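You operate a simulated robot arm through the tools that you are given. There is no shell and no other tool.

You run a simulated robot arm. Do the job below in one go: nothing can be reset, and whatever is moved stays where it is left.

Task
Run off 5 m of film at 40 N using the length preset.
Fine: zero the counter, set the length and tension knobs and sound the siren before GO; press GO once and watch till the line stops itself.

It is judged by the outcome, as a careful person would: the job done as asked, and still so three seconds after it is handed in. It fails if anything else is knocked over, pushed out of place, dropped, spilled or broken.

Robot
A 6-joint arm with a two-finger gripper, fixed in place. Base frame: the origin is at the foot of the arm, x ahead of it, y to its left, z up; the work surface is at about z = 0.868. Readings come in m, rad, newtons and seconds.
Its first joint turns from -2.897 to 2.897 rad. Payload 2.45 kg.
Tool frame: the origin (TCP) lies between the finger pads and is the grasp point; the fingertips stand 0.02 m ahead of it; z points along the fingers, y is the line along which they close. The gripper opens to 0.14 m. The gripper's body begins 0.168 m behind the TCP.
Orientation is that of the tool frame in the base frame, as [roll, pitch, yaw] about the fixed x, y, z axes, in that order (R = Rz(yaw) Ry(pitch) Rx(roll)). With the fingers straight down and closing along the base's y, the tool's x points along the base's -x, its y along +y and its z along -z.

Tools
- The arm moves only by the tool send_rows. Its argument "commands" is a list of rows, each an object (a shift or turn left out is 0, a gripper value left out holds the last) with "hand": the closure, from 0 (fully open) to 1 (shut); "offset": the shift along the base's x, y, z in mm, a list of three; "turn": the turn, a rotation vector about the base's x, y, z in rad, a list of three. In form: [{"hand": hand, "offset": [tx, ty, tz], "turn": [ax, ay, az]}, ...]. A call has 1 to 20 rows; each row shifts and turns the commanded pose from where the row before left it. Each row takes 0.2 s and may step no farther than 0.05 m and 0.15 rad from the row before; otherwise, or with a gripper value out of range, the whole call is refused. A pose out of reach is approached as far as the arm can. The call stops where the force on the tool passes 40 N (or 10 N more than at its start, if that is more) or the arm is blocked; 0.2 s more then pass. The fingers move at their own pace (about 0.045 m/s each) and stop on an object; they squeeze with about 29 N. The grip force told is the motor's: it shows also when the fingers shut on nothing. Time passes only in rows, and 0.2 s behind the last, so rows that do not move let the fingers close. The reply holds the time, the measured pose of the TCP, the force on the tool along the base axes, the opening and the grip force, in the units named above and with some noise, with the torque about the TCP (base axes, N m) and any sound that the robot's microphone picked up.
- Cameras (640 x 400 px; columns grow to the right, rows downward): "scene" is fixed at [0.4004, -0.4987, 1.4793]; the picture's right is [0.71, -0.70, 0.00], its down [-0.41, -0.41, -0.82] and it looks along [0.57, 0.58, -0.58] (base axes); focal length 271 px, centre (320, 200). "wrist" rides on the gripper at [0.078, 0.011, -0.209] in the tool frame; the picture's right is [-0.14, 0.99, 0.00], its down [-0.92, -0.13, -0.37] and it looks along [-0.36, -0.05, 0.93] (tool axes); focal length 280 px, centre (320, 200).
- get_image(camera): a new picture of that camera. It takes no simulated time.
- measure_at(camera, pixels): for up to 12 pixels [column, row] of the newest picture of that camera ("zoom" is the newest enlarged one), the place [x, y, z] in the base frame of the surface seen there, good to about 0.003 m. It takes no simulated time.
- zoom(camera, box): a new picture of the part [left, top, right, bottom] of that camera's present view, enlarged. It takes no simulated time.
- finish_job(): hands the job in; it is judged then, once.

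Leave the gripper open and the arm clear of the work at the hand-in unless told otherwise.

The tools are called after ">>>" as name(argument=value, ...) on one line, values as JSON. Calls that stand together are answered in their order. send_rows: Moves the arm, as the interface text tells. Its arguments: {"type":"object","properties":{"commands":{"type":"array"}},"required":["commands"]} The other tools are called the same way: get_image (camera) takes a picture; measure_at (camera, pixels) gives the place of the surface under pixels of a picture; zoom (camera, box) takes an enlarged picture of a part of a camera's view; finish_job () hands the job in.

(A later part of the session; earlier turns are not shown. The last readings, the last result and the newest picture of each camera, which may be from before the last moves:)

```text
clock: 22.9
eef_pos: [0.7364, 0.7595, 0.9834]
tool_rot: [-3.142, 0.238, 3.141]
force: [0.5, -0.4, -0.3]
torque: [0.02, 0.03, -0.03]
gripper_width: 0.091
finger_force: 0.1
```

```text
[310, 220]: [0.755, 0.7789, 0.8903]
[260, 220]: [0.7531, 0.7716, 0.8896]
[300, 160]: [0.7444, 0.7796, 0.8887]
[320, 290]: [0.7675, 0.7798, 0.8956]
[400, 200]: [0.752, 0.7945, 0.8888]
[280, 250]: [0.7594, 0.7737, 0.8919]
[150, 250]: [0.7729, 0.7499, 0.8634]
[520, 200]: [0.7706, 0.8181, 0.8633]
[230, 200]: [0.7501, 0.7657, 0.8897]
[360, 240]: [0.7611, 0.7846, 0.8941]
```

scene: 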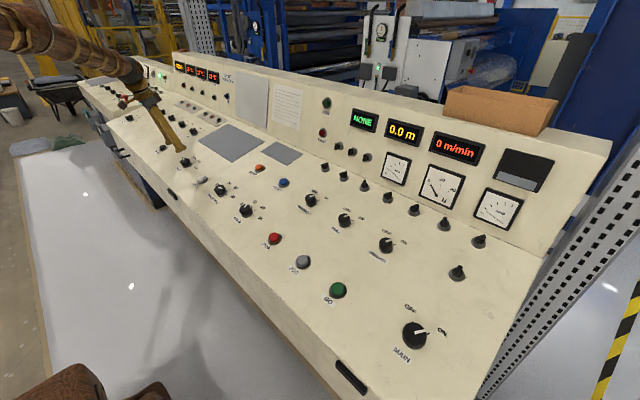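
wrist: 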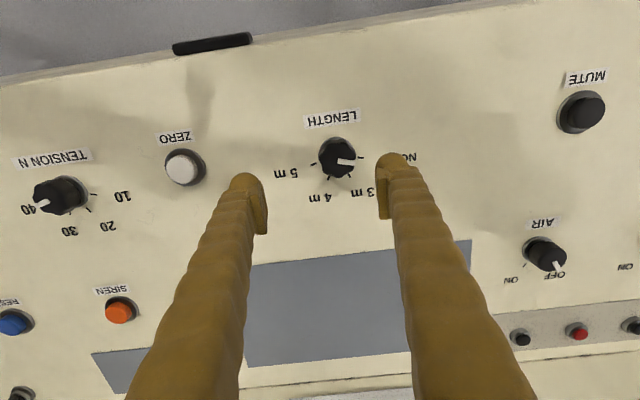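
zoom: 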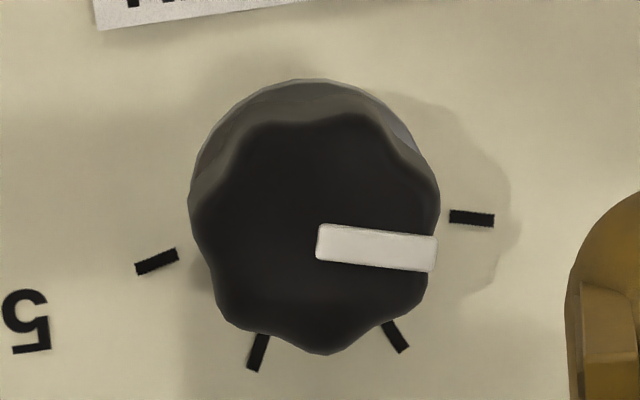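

The LENGTH knob top is centred at about (0.758, 0.779, 0.891). I'll centre over it and pre-turn the tool +75° about the normal, since it needs about 150° clockwise.

>>> send_rows(commands=[{"hand": 0.35, "offset": [0.46, 2.17, -2.14], "turn": [-0.0339, 0, 0.1414]}, {"hand": 0.35, "offset": [0.46, 2.17, -2.14], "turn": [-0.0339, 0, 0.1414]}, {"hand": 0.35, "offset": [0.46, 2.17, -2.14], "turn": [-0.0339, 0, 0.1414]}, {"hand": 0.35, "offset": [0.46, 2.17, -2.14], "turn": [-0.0339, 0, 0.1414]}, {"hand": 0.35, "offset": [0.46, 2.17, -2.14], "turn": [-0.0339, 0, 0.1414]}, {"hand": 0.35, "offset": [0.46, 2.17, -2.14], "turn": [-0.0339, 0, 0.1414]}, {"hand": 0.35, "offset": [0.46, 2.17, -2.14], "turn": [-0.0339, 0, 0.1414]}, {"hand": 0.35, "offset": [0.46, 2.17, -2.14], "turn": [-0.0339, 0, 0.1414]}, {"hand": 0.35, "offset": [0.46, 2.17, -2.14], "turn": [-0.0339, 0, 0.1414]}, {"hand": 0.35}])

>>> get_image(camera="wrist")

>>> zoom(camera="scene", box=[100, 80, 260, 200])

```text
clock: 25.1
eef_pos: [0.7408, 0.7812, 0.9644]
tool_rot: [-2.916, 0.062, -1.826]
force: [0.3, 0.0, -0.3]
torque: [0.0, -0.02, 0.0]
gripper_width: 0.0913
finger_force: 0.1
```

```text
taken
```

wrist: 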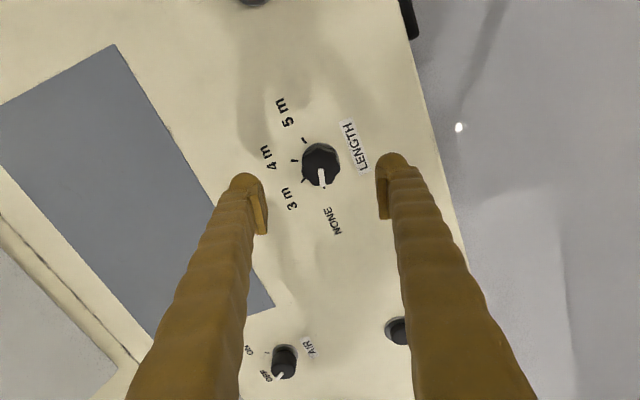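

```text
3.33 times, centred on (180, 140) of scene
```

zoom: 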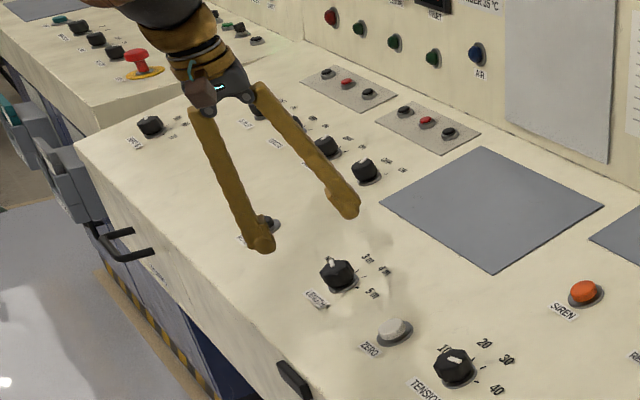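

The knob is near (320, 164). I'll check its centre again from this angle before descending.

>>> zoom(camera="wrist", box=[272, 130, 368, 200])

>>> measure_at(camera="zoom", pixels=[[300, 230], [260, 230], [380, 230], [310, 180], [280, 300], [400, 280], [350, 250], [300, 260]])

```text
5.71 times, centred on (320, 165) of wrist
```

zoom: 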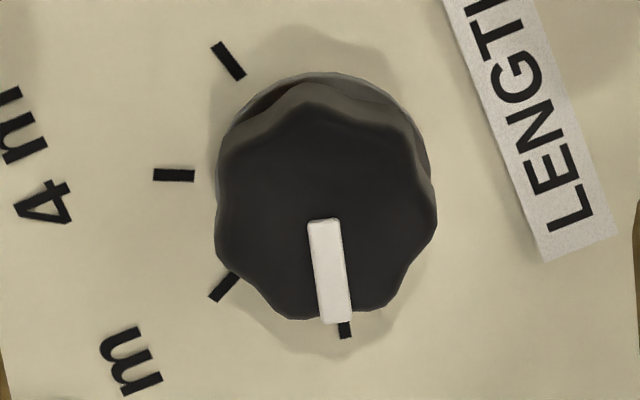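

```text
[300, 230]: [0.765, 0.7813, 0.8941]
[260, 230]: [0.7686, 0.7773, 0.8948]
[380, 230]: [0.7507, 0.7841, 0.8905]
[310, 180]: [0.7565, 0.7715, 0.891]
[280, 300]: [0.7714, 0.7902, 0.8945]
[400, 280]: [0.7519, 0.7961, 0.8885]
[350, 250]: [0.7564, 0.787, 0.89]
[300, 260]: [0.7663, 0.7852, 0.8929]
```

The knob is centred to within about 1 mm. I'll apply a 1 mm correction and descend along the normal in two stages.

>>> send_rows(commands=[{"hand": 0.35, "offset": [3.42, 0.26, -18.4]}, {"hand": 0.35, "offset": [4.37, 0, -18.2]}, {"hand": 0.35, "offset": [4.37, 0, -18.2]}, {"hand": 0.35, "offset": [4.37, 0, -18.2]}, {"hand": 0.35}])

>>> get_image(camera="wrist")

>>> zoom(camera="scene", box=[130, 115, 230, 195])

```text
clock: 26.4
eef_pos: [0.7583, 0.7819, 0.8927]
tool_rot: [-2.914, 0.061, -1.828]
force: [0.2, -0.2, 0.3]
torque: [-0.01, 0.01, -0.01]
gripper_width: 0.0908
finger_force: 0.1
```

```text
taken
```

wrist: 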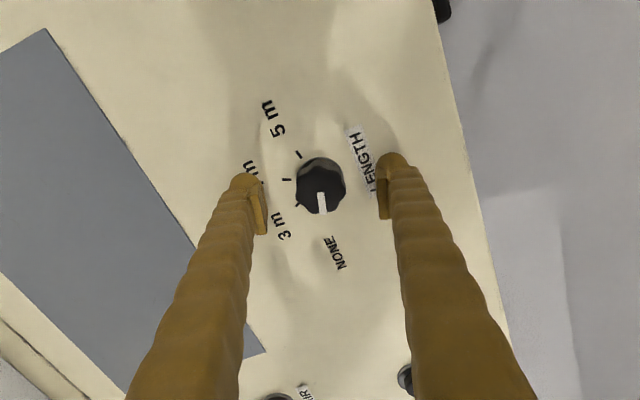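

```text
5.00 times, centred on (180, 155) of scene
```

zoom: 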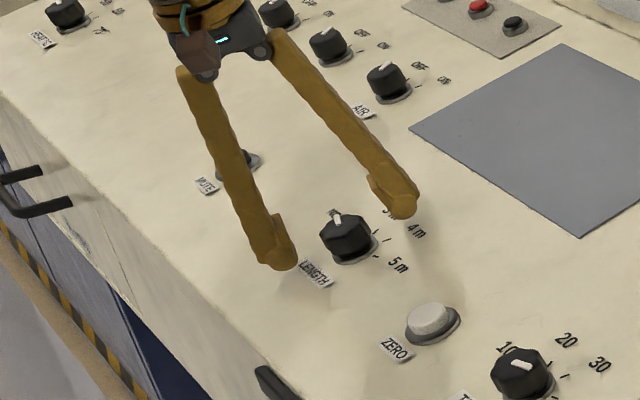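

I'll make the same zoom check on centring here as I did for TENSION.

>>> zoom(camera="wrist", box=[272, 150, 368, 230])

>>> measure_at(camera="zoom", pixels=[[320, 200], [300, 200], [260, 200], [380, 200], [280, 150], [360, 150], [280, 250], [370, 250], [300, 220], [350, 180]])

```text
5.00 times, centred on (320, 190) of wrist
```

zoom: 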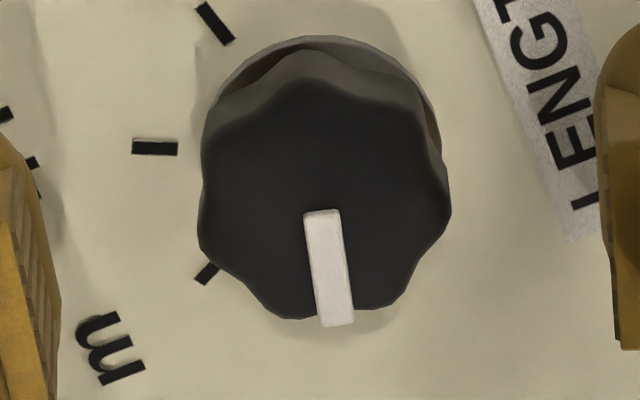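

```text
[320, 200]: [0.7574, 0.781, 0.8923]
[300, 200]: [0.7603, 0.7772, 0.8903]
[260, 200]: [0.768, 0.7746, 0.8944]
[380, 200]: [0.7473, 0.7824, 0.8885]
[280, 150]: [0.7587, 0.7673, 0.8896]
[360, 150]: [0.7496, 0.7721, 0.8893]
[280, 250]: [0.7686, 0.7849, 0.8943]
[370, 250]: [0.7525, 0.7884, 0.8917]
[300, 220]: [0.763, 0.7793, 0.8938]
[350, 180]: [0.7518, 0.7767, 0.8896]
```

The knob centre is about 1.5 mm toward -y of the TCP. I'll correct that, lower 7 mm and close.

>>> send_rows(commands=[{"hand": 0.35, "offset": [0, -1.6, 0]}, {"hand": 0.35, "offset": [1.7, 0, -7.0]}, {"hand": 0.35}, {"hand": 0.6}, {"hand": 0.7}, {"hand": 0.8}, {"hand": 0.9}, {"hand": 1}, {"hand": 1}])

>>> get_image(camera="wrist")

```text
clock: 28.4
eef_pos: [0.7586, 0.7805, 0.8858]
tool_rot: [-2.916, 0.061, -1.827]
force: [-13.1, 2.1, -1.8]
torque: [-0.01, 0.15, 0.01]
gripper_width: 0.0406
finger_force: 45.0
```

```text
taken
```

wrist: 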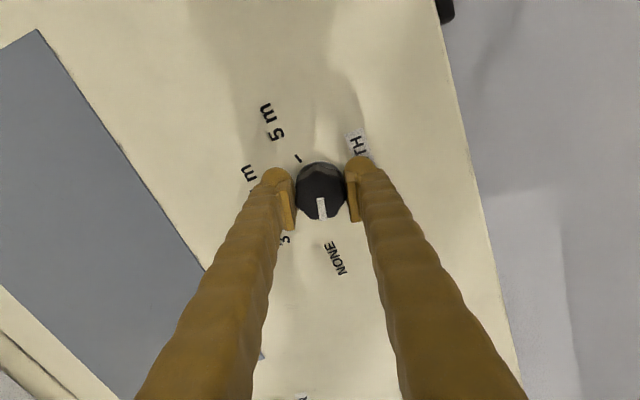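

Gripped at 40.6 mm with 13 N of side load. I'll shift slightly to relieve it, then turn clockwise about 50° and check the preset display.

>>> send_rows(commands=[{"hand": 1, "offset": [-0.8, 0.1, -0.1]}, {"hand": 1, "turn": [0.0339, 0, -0.1414]}, {"hand": 1, "turn": [0.0339, 0, -0.1414]}, {"hand": 1, "turn": [0.0339, 0, -0.1414]}, {"hand": 1, "turn": [0.0339, 0, -0.1414]}, {"hand": 1, "turn": [0.0339, 0, -0.1414]}, {"hand": 1, "turn": [0.0339, 0, -0.1414]}, {"hand": 1}])

>>> get_image(camera="wrist")

>>> zoom(camera="scene", box=[310, 80, 560, 240])

```text
clock: 30.1
eef_pos: [0.7579, 0.7802, 0.8845]
tool_rot: [-3.042, 0.216, -2.698]
force: [27.6, 12.3, 0.3]
torque: [0.2, -0.39, 0.04]
gripper_width: 0.0404
finger_force: 45.2
```

```text
taken
```

wrist: 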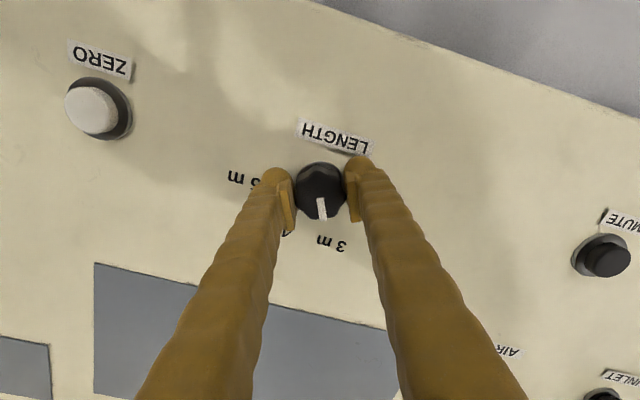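

```text
2.50 times, centred on (435, 160) of scene
```

zoom: 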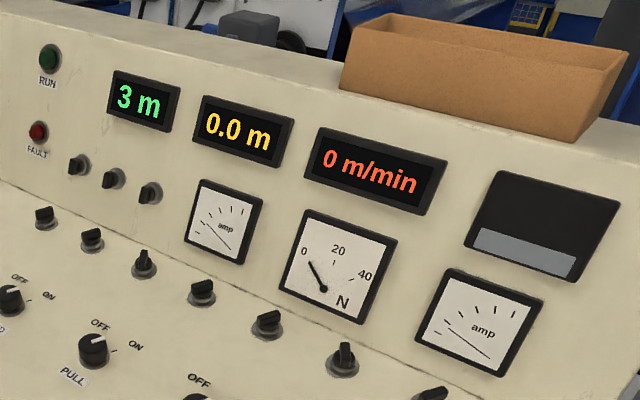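

The display now reads 3 m. There is 30 N of side load, so I'll shift about 1.2 mm with it and turn another 50°.

>>> send_rows(commands=[{"hand": 1, "offset": [1.1, 0.5, 0.1]}, {"hand": 1, "turn": [0.0339, 0, -0.1414]}, {"hand": 1, "turn": [0.0339, 0, -0.1414]}, {"hand": 1, "turn": [0.0339, 0, -0.1414]}, {"hand": 1, "turn": [0.0339, 0, -0.1414]}, {"hand": 1, "turn": [0.0339, 0, -0.1414]}, {"hand": 1, "turn": [0.0339, 0, -0.1414]}, {"hand": 1}])

>>> get_image(camera="wrist")

>>> zoom(camera="scene", box=[310, 80, 560, 240])

```text
clock: 31.9
eef_pos: [0.7593, 0.7801, 0.8848]
tool_rot: [3.039, 0.214, 2.691]
force: [-11.1, -1.8, 7.7]
torque: [-0.02, 0.11, -0.02]
gripper_width: 0.0407
finger_force: 45.0
```

```text
taken
```

wrist: 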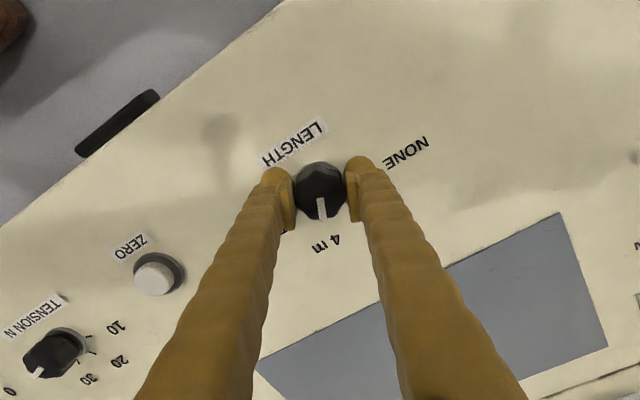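

```text
2.50 times, centred on (435, 160) of scene
```

zoom: 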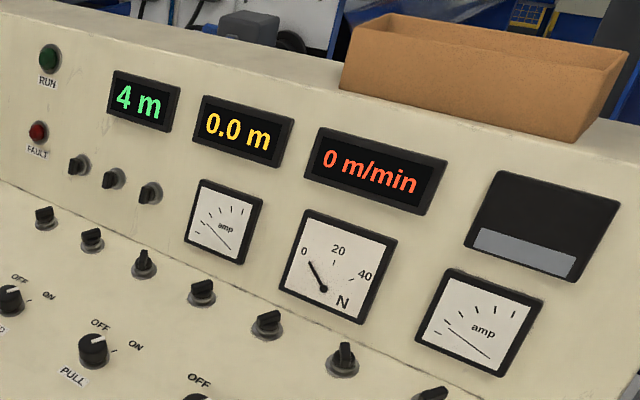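

The display reads 4 m. I'll turn another 50° toward 5 m.

>>> send_rows(commands=[{"hand": 1, "offset": [-0.4, 0, 0.3], "turn": [0.0339, 0, -0.1414]}, {"hand": 1, "turn": [0.0339, 0, -0.1414]}, {"hand": 1, "turn": [0.0339, 0, -0.1414]}, {"hand": 1, "turn": [0.0339, 0, -0.1414]}, {"hand": 1, "turn": [0.0339, 0, -0.1414]}, {"hand": 1, "turn": [0.0339, 0, -0.1414]}, {"hand": 1}])

>>> get_image(camera="wrist")

>>> zoom(camera="scene", box=[310, 80, 560, 240])

>>> zoom(camera="wrist", box=[260, 140, 380, 260])

```text
clock: 33.5
eef_pos: [0.7586, 0.7798, 0.8843]
tool_rot: [2.912, 0.061, 1.821]
force: [11.9, 13.1, -10.3]
torque: [0.2, -0.05, 0.11]
gripper_width: 0.0407
finger_force: 44.9
```

```text
taken
```

wrist: 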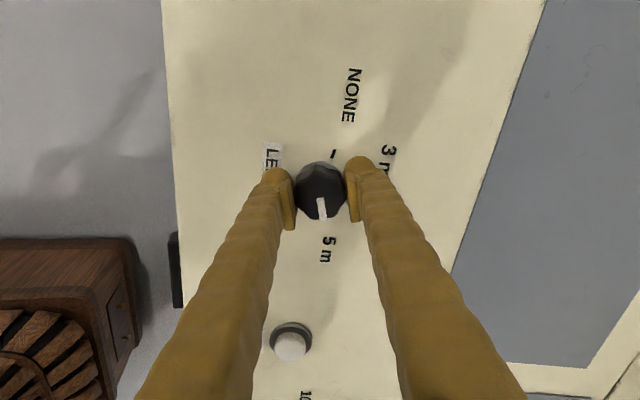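

```text
2.50 times, centred on (435, 160) of scene
```

zoom: 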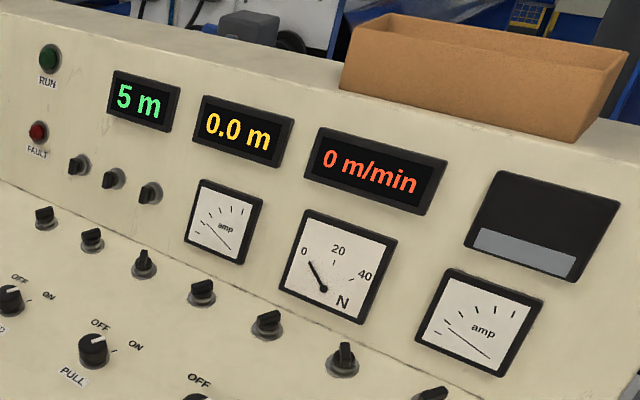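

```text
3.33 times, centred on (320, 200) of wrist
```

zoom: 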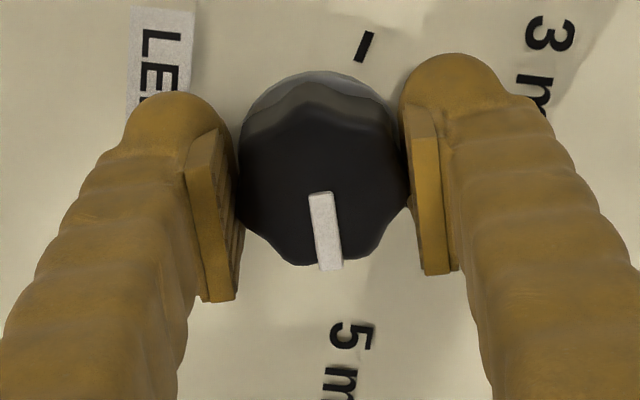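

The display reads 5 m and the pointer aims at the 5 m label. I'll seat it with a slight extra turn, then open, lift off along the normal and check that it holds.

>>> send_rows(commands=[{"hand": 1, "turn": [0.0136, 0, -0.0567]}, {"hand": 1}, {"hand": 0.7}, {"hand": 0.5}, {"hand": 0.35}, {"hand": 0.35}, {"hand": 0.35, "offset": [-4.66, 0, 19.44]}, {"hand": 0.35, "offset": [-9.3, 0, 38.9]}, {"hand": 0.35, "offset": [-4.66, 0, 19.44]}, {"hand": 0.35}])

>>> get_image(camera="wrist")

>>> get_image(camera="scene")

```text
clock: 35.8
eef_pos: [0.7392, 0.7792, 0.9617]
tool_rot: [2.912, 0.047, 1.768]
force: [0.8, 0.5, 0.3]
torque: [0.0, 0.0, -0.01]
gripper_width: 0.091
finger_force: 0.0
```

```text
taken
```

wrist: 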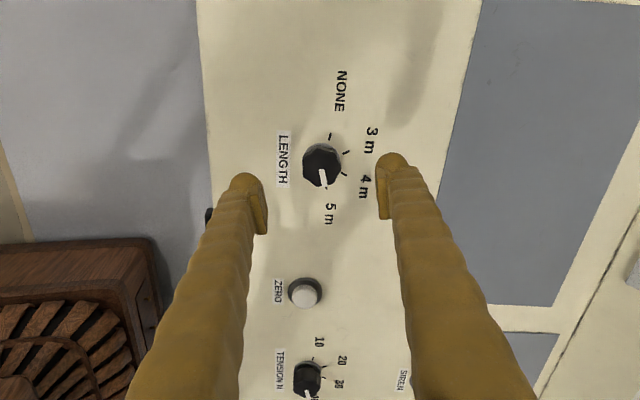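

```text
taken
```

scene: 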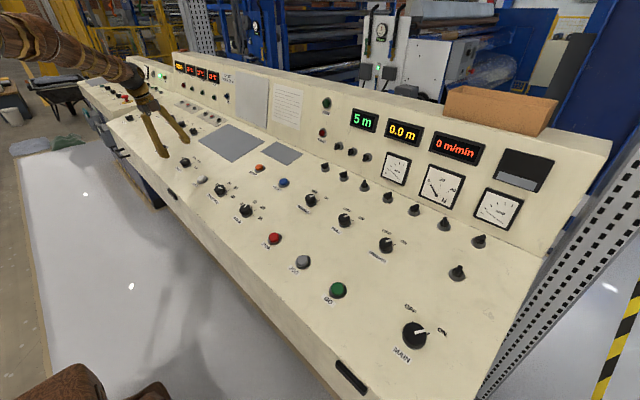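

The preset display holds at 5 m and the counter at 0.0 m. I'll shut the fingers, return the tool to neutral and move to hover above SIREN near (0.944, 0.425).

>>> send_rows(commands=[{"hand": 0.35, "offset": [0, 0, 20], "turn": [-0.0319, 0, 0.1331]}, {"hand": 1, "offset": [18.4, -35.4, 4], "turn": [-0.0319, 0, 0.1331]}, {"hand": 1, "offset": [18.4, -35.4, 4], "turn": [-0.0319, 0, 0.1331]}, {"hand": 1, "offset": [18.4, -35.4, 4], "turn": [-0.0319, 0, 0.1331]}, {"hand": 1, "offset": [18.4, -35.4, 4], "turn": [-0.0319, 0, 0.1331]}, {"hand": 1, "offset": [18.4, -35.4, 4], "turn": [-0.0319, 0, 0.1331]}, {"hand": 1, "offset": [18.4, -35.4, 4], "turn": [-0.0319, 0, 0.1331]}, {"hand": 1, "offset": [18.4, -35.4, 4], "turn": [-0.0319, 0, 0.1331]}, {"hand": 1, "offset": [18.4, -35.4, 4], "turn": [-0.0319, 0, 0.1331]}, {"hand": 1, "offset": [18.4, -35.4, 4], "turn": [-0.0319, 0, 0.1331]}, {"hand": 1, "offset": [18.4, -35.4, 4]}, {"hand": 1}])

>>> get_image(camera="wrist")

>>> get_image(camera="scene")

```text
clock: 38.4
eef_pos: [0.9253, 0.4283, 1.0244]
tool_rot: [3.141, 0.239, -3.139]
force: [-0.2, 0.4, -0.2]
torque: [0.0, -0.02, -0.01]
gripper_width: 0.0002
finger_force: 28.9
```

```text
taken
```

wrist: 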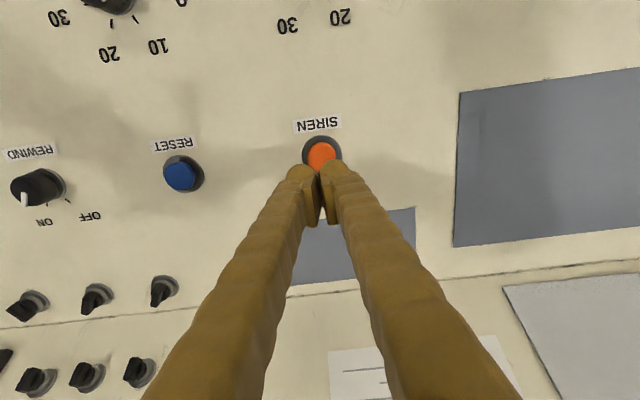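

```text
taken
```

scene: 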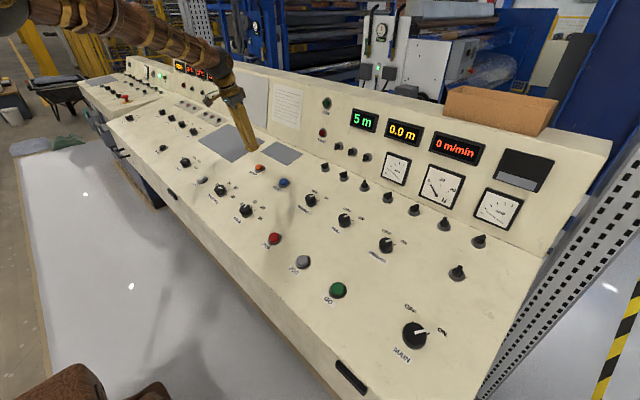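

SIREN is visible just ahead of the fingertips at about (321, 157). I'll measure it, and GO from the scene view, so the trip to GO can be quick afterwards.

>>> zoom(camera="scene", box=[314, 272, 362, 308])

>>> measure_at(camera="zoom", pixels=[[320, 160], [320, 240], [220, 200], [320, 200], [420, 200], [320, 300], [250, 280], [380, 140]])

>>> zoom(camera="wrist", box=[280, 120, 364, 180])

>>> measure_at(camera="wrist", pixels=[[321, 155], [312, 157], [331, 155], [321, 148], [321, 162], [330, 162]])

```text
11.11 times, centred on (338, 290) of scene
```

zoom: 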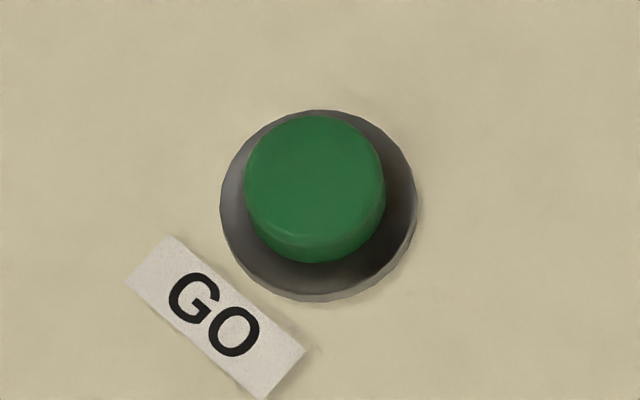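

```text
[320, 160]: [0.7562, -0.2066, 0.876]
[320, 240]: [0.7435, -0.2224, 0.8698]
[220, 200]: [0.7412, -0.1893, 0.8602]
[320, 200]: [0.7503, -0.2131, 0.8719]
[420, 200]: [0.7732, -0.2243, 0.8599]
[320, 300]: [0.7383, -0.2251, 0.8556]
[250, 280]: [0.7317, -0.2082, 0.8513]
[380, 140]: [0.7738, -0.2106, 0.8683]
```

```text
6.67 times, centred on (322, 150) of wrist
```

zoom: 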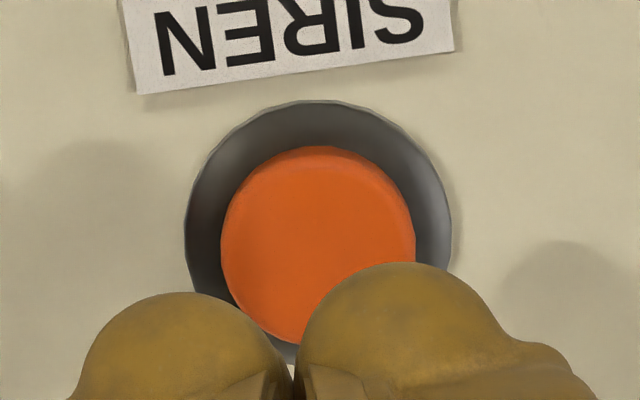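

```text
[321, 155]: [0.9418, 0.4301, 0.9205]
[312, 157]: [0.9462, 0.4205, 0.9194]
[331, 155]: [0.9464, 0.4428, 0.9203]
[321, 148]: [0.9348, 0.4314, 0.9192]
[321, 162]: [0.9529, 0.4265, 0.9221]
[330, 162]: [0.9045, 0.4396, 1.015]
```

The SIREN cap is centred at about (0.944, 0.4305, 0.921) and GO at about (0.752, -0.209, 0.875). I'll bring the fingertips to about 10 mm above SIREN on its axis.

>>> send_rows(commands=[{"hand": 1, "offset": [3.9, 0.73, -24.8]}, {"hand": 1, "offset": [3.9, 0.73, -24.8]}, {"hand": 1, "offset": [3.9, 0.73, -24.8]}, {"hand": 1}])

>>> zoom(camera="wrist", box=[260, 110, 380, 230])

>>> zoom(camera="scene", box=[220, 130, 300, 190])

```text
clock: 39.4
eef_pos: [0.9359, 0.4297, 0.9478]
tool_rot: [-3.141, 0.238, -3.138]
force: [-1.1, 0.1, -0.7]
torque: [-0.01, -0.04, 0.01]
gripper_width: 0.0003
finger_force: 29.0
```

```text
3.33 times, centred on (320, 170) of wrist
```

zoom: 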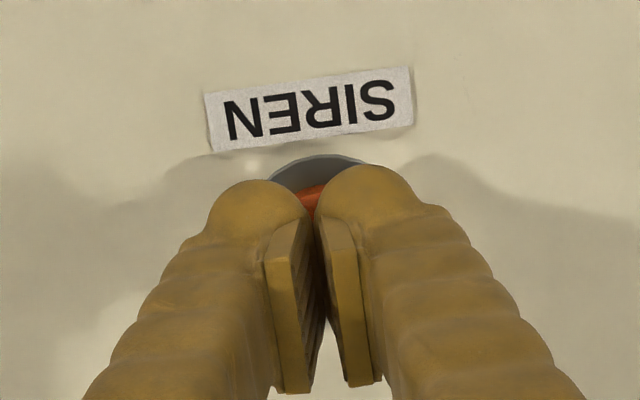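

```text
6.67 times, centred on (260, 160) of scene
```

zoom: 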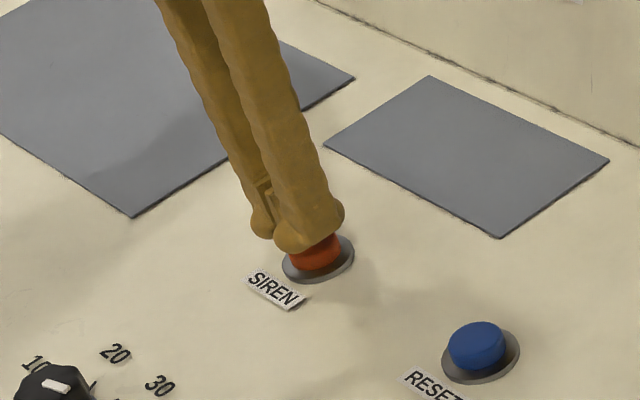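

The fingertips are lined up over the SIREN cap. I'll press along the normal in small steps, listening for the siren.

>>> send_rows(commands=[{"hand": 1, "offset": [0.7, 0, -2.92]}, {"hand": 1, "offset": [0.7, 0, -2.92]}, {"hand": 1, "offset": [0.47, 0, -1.94]}, {"hand": 1, "offset": [0.47, 0, -1.94]}, {"hand": 1, "offset": [0.23, 0, -0.97]}, {"hand": 1, "offset": [0.23, 0, -0.97]}, {"hand": 1, "offset": [0.23, 0, -0.97]}, {"hand": 1}])

```text
clock: 41.1
eef_pos: [0.9386, 0.4285, 0.9367]
tool_rot: [3.141, 0.236, -3.141]
force: [0.5, 0.8, 1.3]
torque: [0.01, 0.01, 0.01]
gripper_width: 0.006
finger_force: 29.1
```

Contact at 1.3 N, with no sound yet. I'll press 1 mm at a time.

>>> send_rows(commands=[{"hand": 1, "offset": [0.23, 0, -0.97]}, {"hand": 1, "offset": [0.23, 0, -0.97]}, {"hand": 1}])

```text
clock: 42.0
eef_pos: [0.9387, 0.427, 0.934]
tool_rot: [-3.141, 0.239, 3.141]
force: [0.2, 1.7, 2.9]
torque: [0.01, -0.02, 0.03]
gripper_width: 0.0059
finger_force: 29.1
heard: click
```

I heard a click. I'll hold it down briefly to hear whether the siren sounds.

>>> send_rows(commands=[{"hand": 1}, {"hand": 1}])

>>> get_image(camera="scene")

```text
clock: 42.5
eef_pos: [0.9385, 0.4275, 0.9342]
tool_rot: [3.141, 0.236, -3.14]
force: [-0.2, -0.2, 2.5]
torque: [0.02, 0.02, -0.01]
gripper_width: 0.0061
finger_force: 29.8
```

```text
taken
```

scene: 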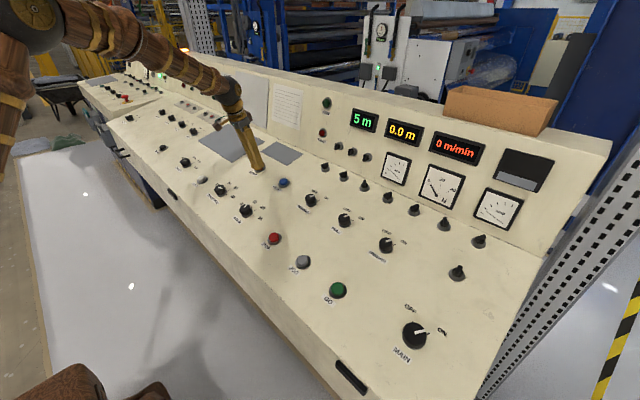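

Only the click is reported. There may be an orange light at (185, 50) at the far end, so I'll zoom there; it costs no time.

>>> zoom(camera="scene", box=[120, 20, 280, 120])

>>> zoom(camera="scene", box=[225, 140, 285, 185])

```text
4.00 times, centred on (200, 70) of scene
```

zoom: 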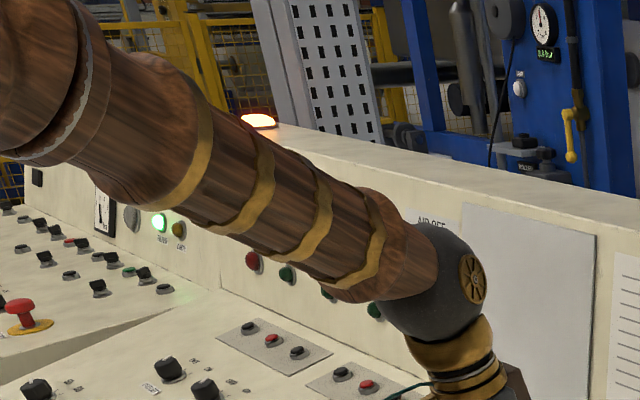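

```text
8.89 times, centred on (255, 162) of scene
```

zoom: 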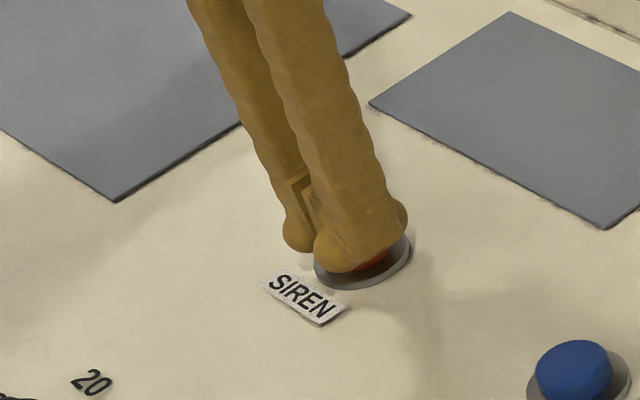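

An orange warning beacon is lit on top of the console, so the siren has sounded. I'll lift off SIREN and go straight to hover above GO.

>>> send_rows(commands=[{"hand": 1, "offset": [-4.66, 0, 19.44]}, {"hand": 1, "offset": [-9.3, 0, 38.9]}, {"hand": 1, "offset": [-13.2, -45.4, -4.1]}, {"hand": 1, "offset": [-13.2, -45.4, -4.1]}, {"hand": 1, "offset": [-13.2, -45.4, -4.1]}, {"hand": 1, "offset": [-13.2, -45.4, -4.1]}, {"hand": 1, "offset": [-13.2, -45.4, -4.1]}, {"hand": 1, "offset": [-13.2, -45.4, -4.1]}, {"hand": 1, "offset": [-13.2, -45.4, -4.1]}, {"hand": 1, "offset": [-13.2, -45.4, -4.1]}, {"hand": 1, "offset": [-13.2, -45.4, -4.1]}, {"hand": 1, "offset": [-13.2, -45.4, -4.1]}, {"hand": 1, "offset": [-13.2, -45.4, -4.1]}, {"hand": 1, "offset": [-13.2, -45.4, -4.1]}, {"hand": 1, "offset": [-13.2, -45.4, -4.1]}, {"hand": 1, "offset": [-13.2, -45.4, -4.1]}])

>>> get_image(camera="wrist")

>>> get_image(camera="scene")

```text
clock: 46.0
eef_pos: [0.7432, -0.2067, 0.9346]
tool_rot: [3.141, 0.238, -3.14]
force: [0.1, -0.3, 0.6]
torque: [0.01, -0.03, 0.02]
gripper_width: 0.0
finger_force: 29.9
```

```text
taken
```

wrist: 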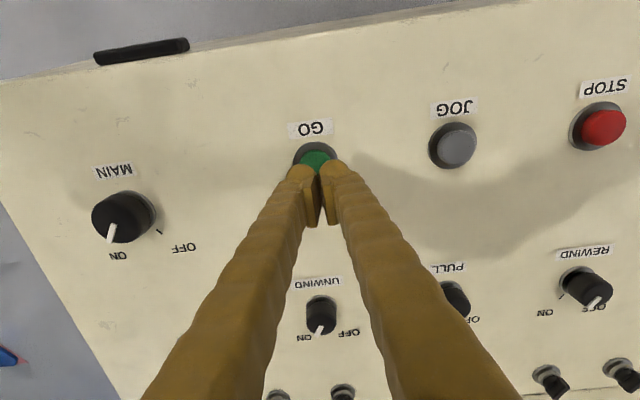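

```text
taken
```

scene: 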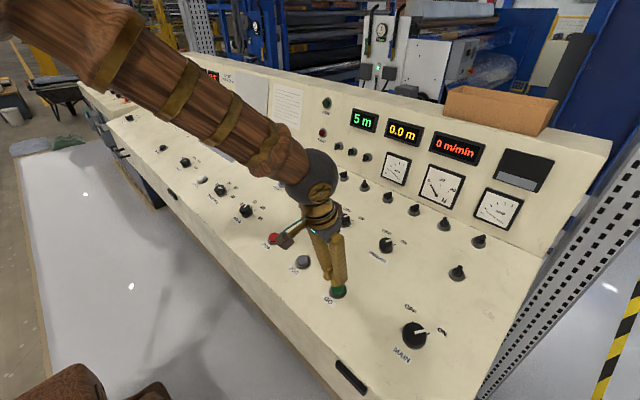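

I'm hovering over GO, which shows at about (316, 158) just ahead of the fingertips. I'll zoom to check the alignment and look at the REWIND, PULL and UNWIND switches; this costs no time.

>>> zoom(camera="wrist", box=[274, 115, 366, 185])

>>> measure_at(camera="wrist", pixels=[[316, 157], [308, 158], [325, 157], [316, 153], [317, 162]])

>>> zoom(camera="wrist", box=[420, 240, 640, 370])

>>> zoom(camera="scene", box=[300, 260, 380, 310])

```text
5.71 times, centred on (320, 150) of wrist
```

zoom: 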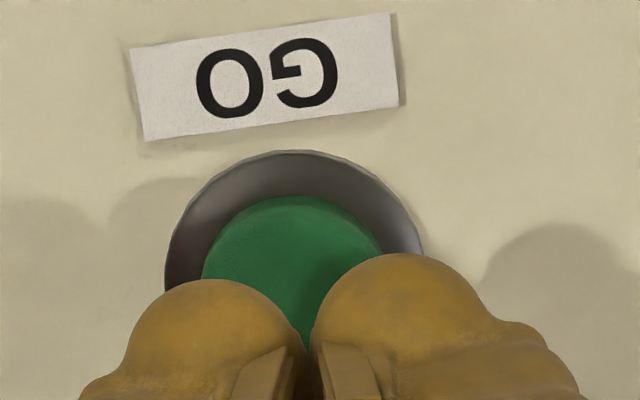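

```text
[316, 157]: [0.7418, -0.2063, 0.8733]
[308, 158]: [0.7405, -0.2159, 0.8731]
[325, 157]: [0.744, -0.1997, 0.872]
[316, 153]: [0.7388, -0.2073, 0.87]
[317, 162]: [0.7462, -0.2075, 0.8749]
```

```text
2.91 times, centred on (530, 305) of wrist
```

zoom: 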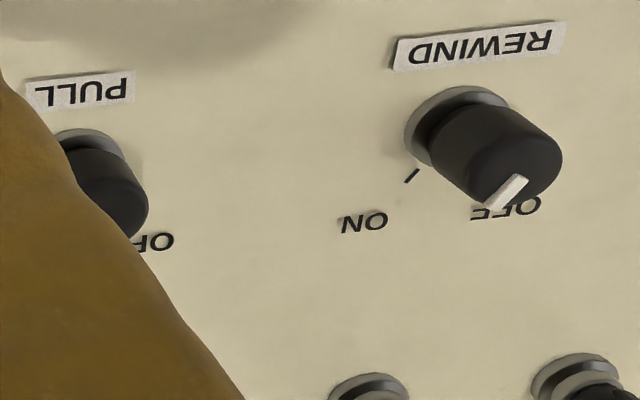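

```text
8.00 times, centred on (340, 285) of scene
```

zoom: 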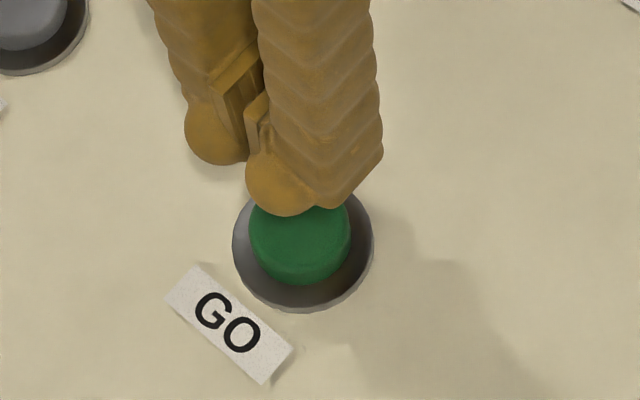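

REWIND's pointer is parallel to its ON tick, so the drives are on. The GO cap is centred at about (0.751, -0.2105, 0.8755), roughly 4 mm to -y and 5 mm to -x of my axis. I'll correct that and come to about 10 mm above it.

>>> send_rows(commands=[{"hand": 1, "offset": [0.2, -2.0, -14.9]}, {"hand": 1, "offset": [0.2, -2.0, -14.9]}])

>>> zoom(camera="wrist", box=[260, 110, 380, 230])

>>> zoom(camera="scene", box=[300, 260, 380, 310])

```text
clock: 46.5
eef_pos: [0.7424, -0.2114, 0.9056]
tool_rot: [-3.142, 0.238, 3.141]
force: [0.3, 0.0, -0.1]
torque: [-0.01, -0.02, 0.02]
gripper_width: 0.0
finger_force: 29.5
```

```text
3.33 times, centred on (320, 170) of wrist
```

zoom: 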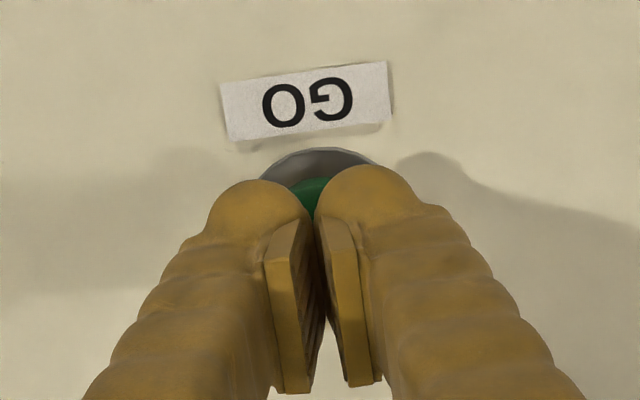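

```text
8.00 times, centred on (340, 285) of scene
```

zoom: 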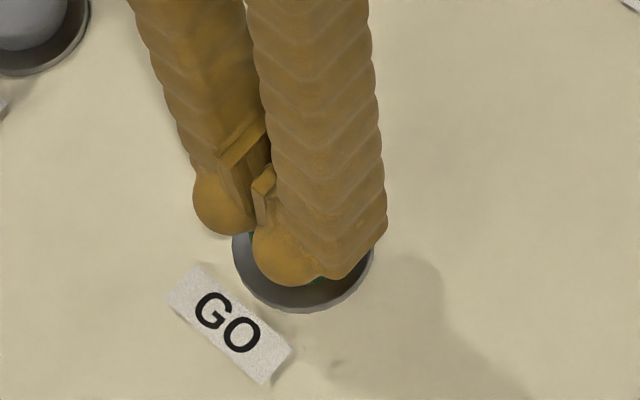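

The fingertips are centred over GO, about 10 mm above it. I'll press in small steps to the depth where the other buttons clicked.

>>> send_rows(commands=[{"hand": 1, "offset": [0.93, 0, -3.89]}, {"hand": 1, "offset": [0.93, 0, -3.89]}, {"hand": 1, "offset": [0.47, 0, -1.94]}, {"hand": 1, "offset": [0.47, 0, -1.94]}, {"hand": 1, "offset": [0.23, 0, -0.97]}, {"hand": 1, "offset": [0.23, 0, -0.97]}, {"hand": 1, "offset": [0.23, 0, -0.97]}, {"hand": 1, "offset": [0.23, 0, -0.97]}])

>>> get_image(camera="scene")

```text
clock: 48.4
eef_pos: [0.7433, -0.2106, 0.8894]
tool_rot: [-3.141, 0.237, -3.14]
force: [-0.6, 1.0, 2.0]
torque: [0.01, 0.02, 0.0]
gripper_width: 0.0059
finger_force: 29.3
heard: click
```

```text
taken
```

scene: 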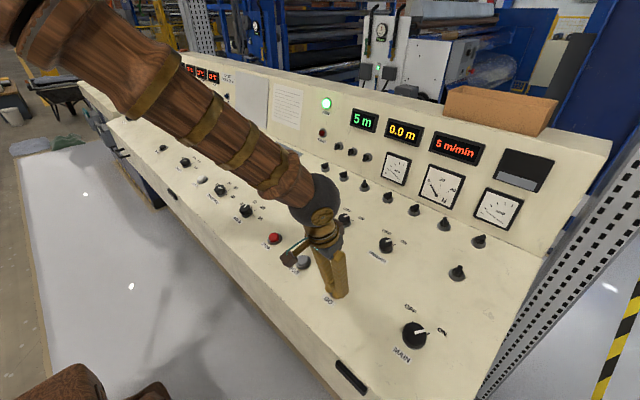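

I heard a click. The RUN lamp is lit and the line is running, with the display rising through 5 m/min. I'll lift straight off GO along the normal and watch.

>>> send_rows(commands=[{"hand": 1, "offset": [-4.66, 0, 19.44]}, {"hand": 1, "offset": [-9.3, 0, 38.9]}, {"hand": 1, "offset": [-9.3, 0, 38.9]}, {"hand": 0.3, "offset": [-5, 0, 45]}, {"hand": 0.3}])

>>> get_image(camera="scene")

>>> zoom(camera="scene", box=[310, 80, 560, 240])

```text
clock: 49.5
eef_pos: [0.7168, -0.2125, 1.0324]
tool_rot: [-3.141, 0.237, 3.142]
force: [-0.1, 0.5, -0.5]
torque: [0.02, 0.03, 0.0]
gripper_width: 0.0518
finger_force: 0.0
```

```text
taken
```

scene: 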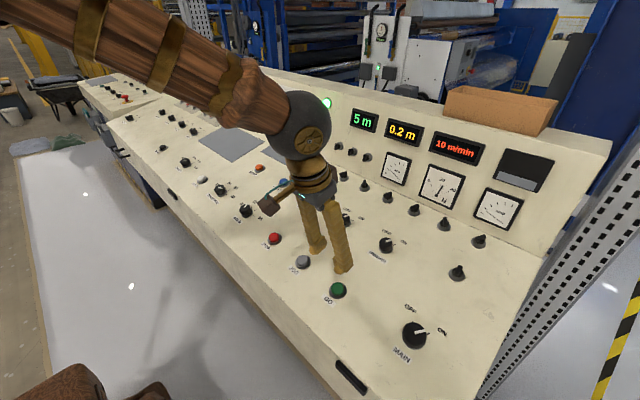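

```text
2.50 times, centred on (435, 160) of scene
```

zoom: 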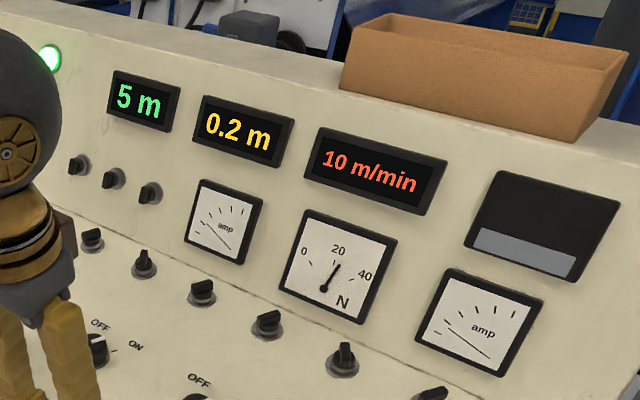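

The line runs at 10 m/min with the counter at 0.2 m, and the tension needle is still climbing. I'll wait and watch that it settles at 40 N.

>>> send_rows(commands=[{"hand": 0, "offset": [-10, 20, 20]}, {"hand": 0, "offset": [-10, 20, 20]}, {"hand": 0}, {"hand": 0}, {"hand": 0}, {"hand": 0}])

>>> zoom(camera="scene", box=[310, 80, 560, 240])

>>> zoom(camera="scene", box=[410, 155, 480, 215])

```text
clock: 51.0
eef_pos: [0.6953, -0.171, 1.0707]
tool_rot: [-3.14, 0.238, 3.141]
force: [0.1, 0.3, -0.2]
torque: [-0.01, 0.02, 0.0]
gripper_width: 0.1399
finger_force: 0.0
```

```text
2.50 times, centred on (435, 160) of scene
```

zoom: 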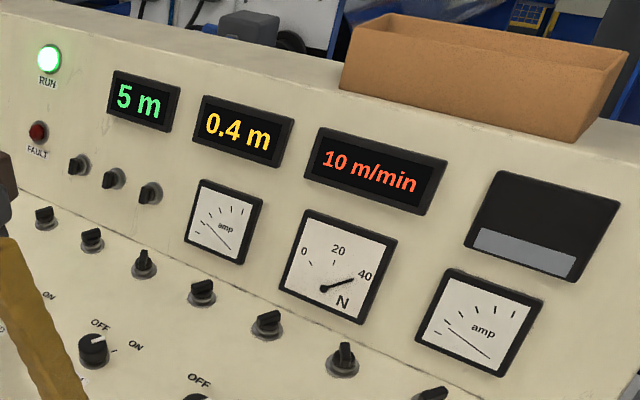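

```text
6.67 times, centred on (445, 185) of scene
```

zoom: 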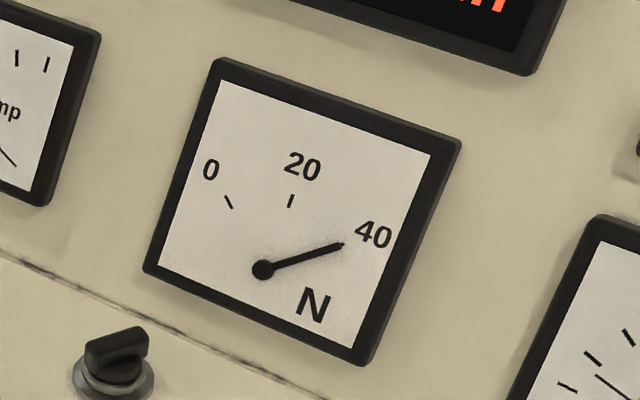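

The needle sits on 40 N, with the counter at 0.4 m and no fault shown. About 28 s remain at 10 m/min. I'll raise the arm clear and keep watching.

>>> send_rows(commands=[{"hand": 0, "offset": [-5, 30, 30]}, {"hand": 0, "offset": [-5, 30, 30]}, {"hand": 0, "offset": [-5, 30, 30]}, {"hand": 0}, {"hand": 0}, {"hand": 0}, {"hand": 0}, {"hand": 0}, {"hand": 0}, {"hand": 0}, {"hand": 0}, {"hand": 0}, {"hand": 0}, {"hand": 0}, {"hand": 0}, {"hand": 0}, {"hand": 0}, {"hand": 0}, {"hand": 0}, {"hand": 0}])

>>> get_image(camera="scene")

>>> zoom(camera="scene", box=[310, 80, 560, 240])

```text
clock: 55.1
eef_pos: [0.6803, -0.0824, 1.16]
tool_rot: [3.141, 0.236, -3.14]
force: [0.2, 0.2, -0.1]
torque: [0.0, -0.01, -0.02]
gripper_width: 0.1402
finger_force: 0.1
```

```text
taken
```

scene: 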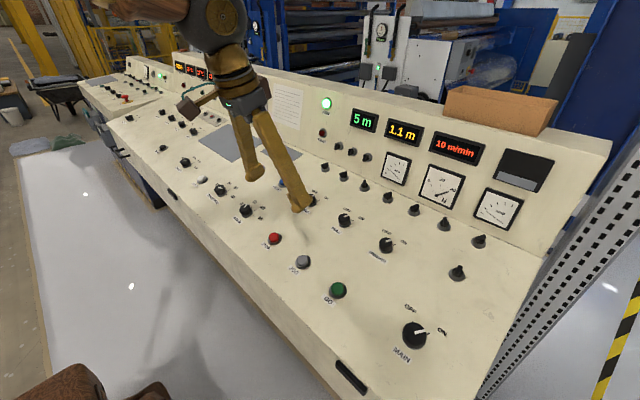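

```text
2.50 times, centred on (435, 160) of scene
```

zoom: 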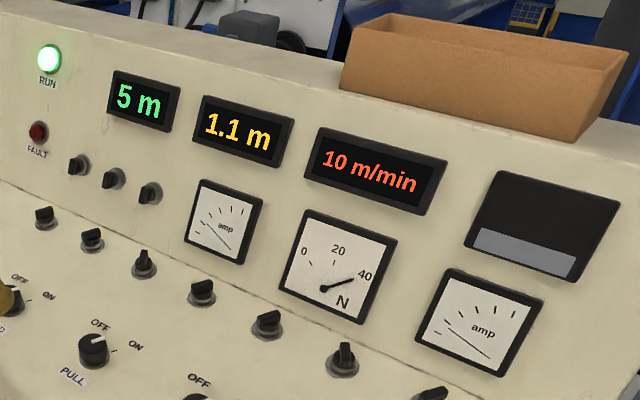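

The counter reads 1.1 m and tension is steady at 40 N. I'll keep the arm still and wait.

>>> send_rows(commands=[{"hand": 0}, {"hand": 0}, {"hand": 0}, {"hand": 0}, {"hand": 0}, {"hand": 0}, {"hand": 0}, {"hand": 0}, {"hand": 0}, {"hand": 0}, {"hand": 0}, {"hand": 0}, {"hand": 0}, {"hand": 0}, {"hand": 0}, {"hand": 0}, {"hand": 0}, {"hand": 0}, {"hand": 0}, {"hand": 0}])

>>> zoom(camera="scene", box=[310, 80, 560, 240])

```text
clock: 59.4
eef_pos: [0.6797, -0.0837, 1.1606]
tool_rot: [3.141, 0.237, 3.141]
force: [0.1, -0.2, 0.1]
torque: [0.01, 0.02, 0.03]
gripper_width: 0.14
finger_force: 0.1
```

```text
2.50 times, centred on (435, 160) of scene
```

zoom: 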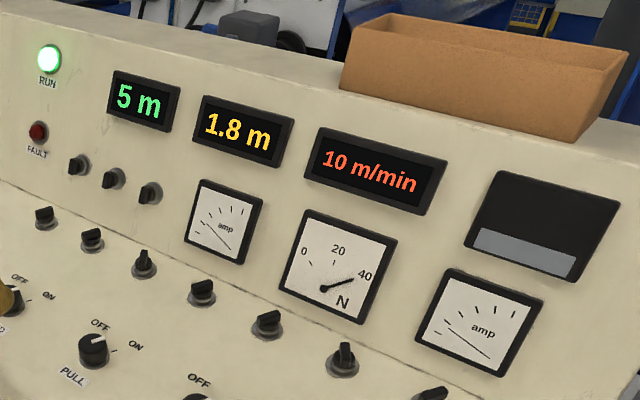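

The counter is at 1.8 m, still running normally at 40 N. I'll keep waiting.

>>> send_rows(commands=[{"hand": 0}, {"hand": 0}, {"hand": 0}, {"hand": 0}, {"hand": 0}, {"hand": 0}, {"hand": 0}, {"hand": 0}, {"hand": 0}, {"hand": 0}, {"hand": 0}, {"hand": 0}, {"hand": 0}, {"hand": 0}, {"hand": 0}, {"hand": 0}, {"hand": 0}, {"hand": 0}, {"hand": 0}, {"hand": 0}])

>>> zoom(camera="scene", box=[310, 80, 560, 240])

```text
clock: 63.5
eef_pos: [0.6824, -0.0843, 1.1608]
tool_rot: [3.141, 0.237, 3.141]
force: [-0.1, 0.3, 1.0]
torque: [-0.02, 0.01, 0.03]
gripper_width: 0.14
finger_force: 0.0
```

```text
2.50 times, centred on (435, 160) of scene
```

zoom: 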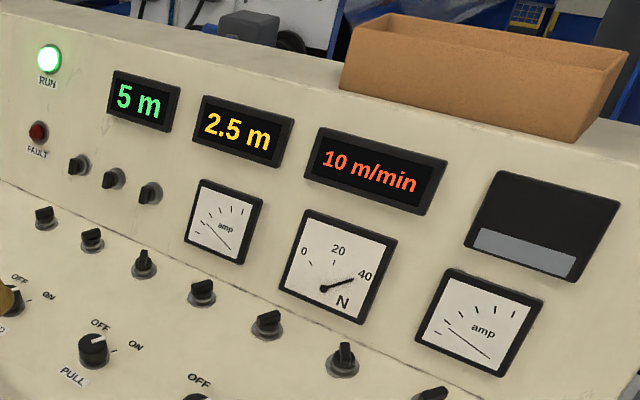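

The counter is at 2.5 m and steady. I'll keep watching.

>>> send_rows(commands=[{"hand": 0}, {"hand": 0}, {"hand": 0}, {"hand": 0}, {"hand": 0}, {"hand": 0}, {"hand": 0}, {"hand": 0}, {"hand": 0}, {"hand": 0}, {"hand": 0}, {"hand": 0}, {"hand": 0}, {"hand": 0}, {"hand": 0}, {"hand": 0}, {"hand": 0}, {"hand": 0}, {"hand": 0}, {"hand": 0}])

>>> zoom(camera="scene", box=[310, 80, 560, 240])

```text
clock: 67.8
eef_pos: [0.6814, -0.0829, 1.161]
tool_rot: [-3.141, 0.238, -3.141]
force: [-0.6, -1.0, -0.1]
torque: [0.01, -0.01, 0.01]
gripper_width: 0.14
finger_force: 0.1
```

```text
2.50 times, centred on (435, 160) of scene
```

zoom: 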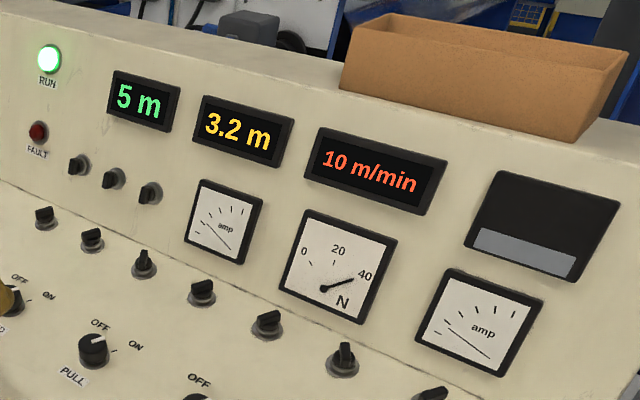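

The counter is at 3.2 m with all readings steady. I'll wait again.

>>> send_rows(commands=[{"hand": 0}, {"hand": 0}, {"hand": 0}, {"hand": 0}, {"hand": 0}, {"hand": 0}, {"hand": 0}, {"hand": 0}, {"hand": 0}, {"hand": 0}, {"hand": 0}, {"hand": 0}, {"hand": 0}, {"hand": 0}, {"hand": 0}, {"hand": 0}, {"hand": 0}, {"hand": 0}, {"hand": 0}, {"hand": 0}])

>>> zoom(camera="scene", box=[310, 80, 560, 240])

```text
clock: 72.0
eef_pos: [0.6816, -0.0836, 1.1623]
tool_rot: [-3.14, 0.237, -3.141]
force: [0.0, 0.3, -0.3]
torque: [0.02, 0.01, -0.01]
gripper_width: 0.1401
finger_force: 0.0
```

```text
2.50 times, centred on (435, 160) of scene
```

zoom: 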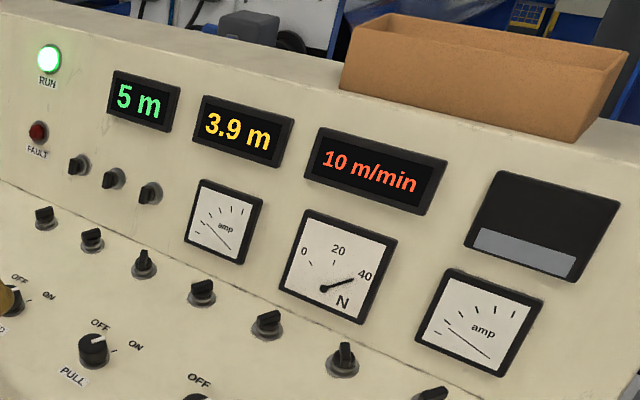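

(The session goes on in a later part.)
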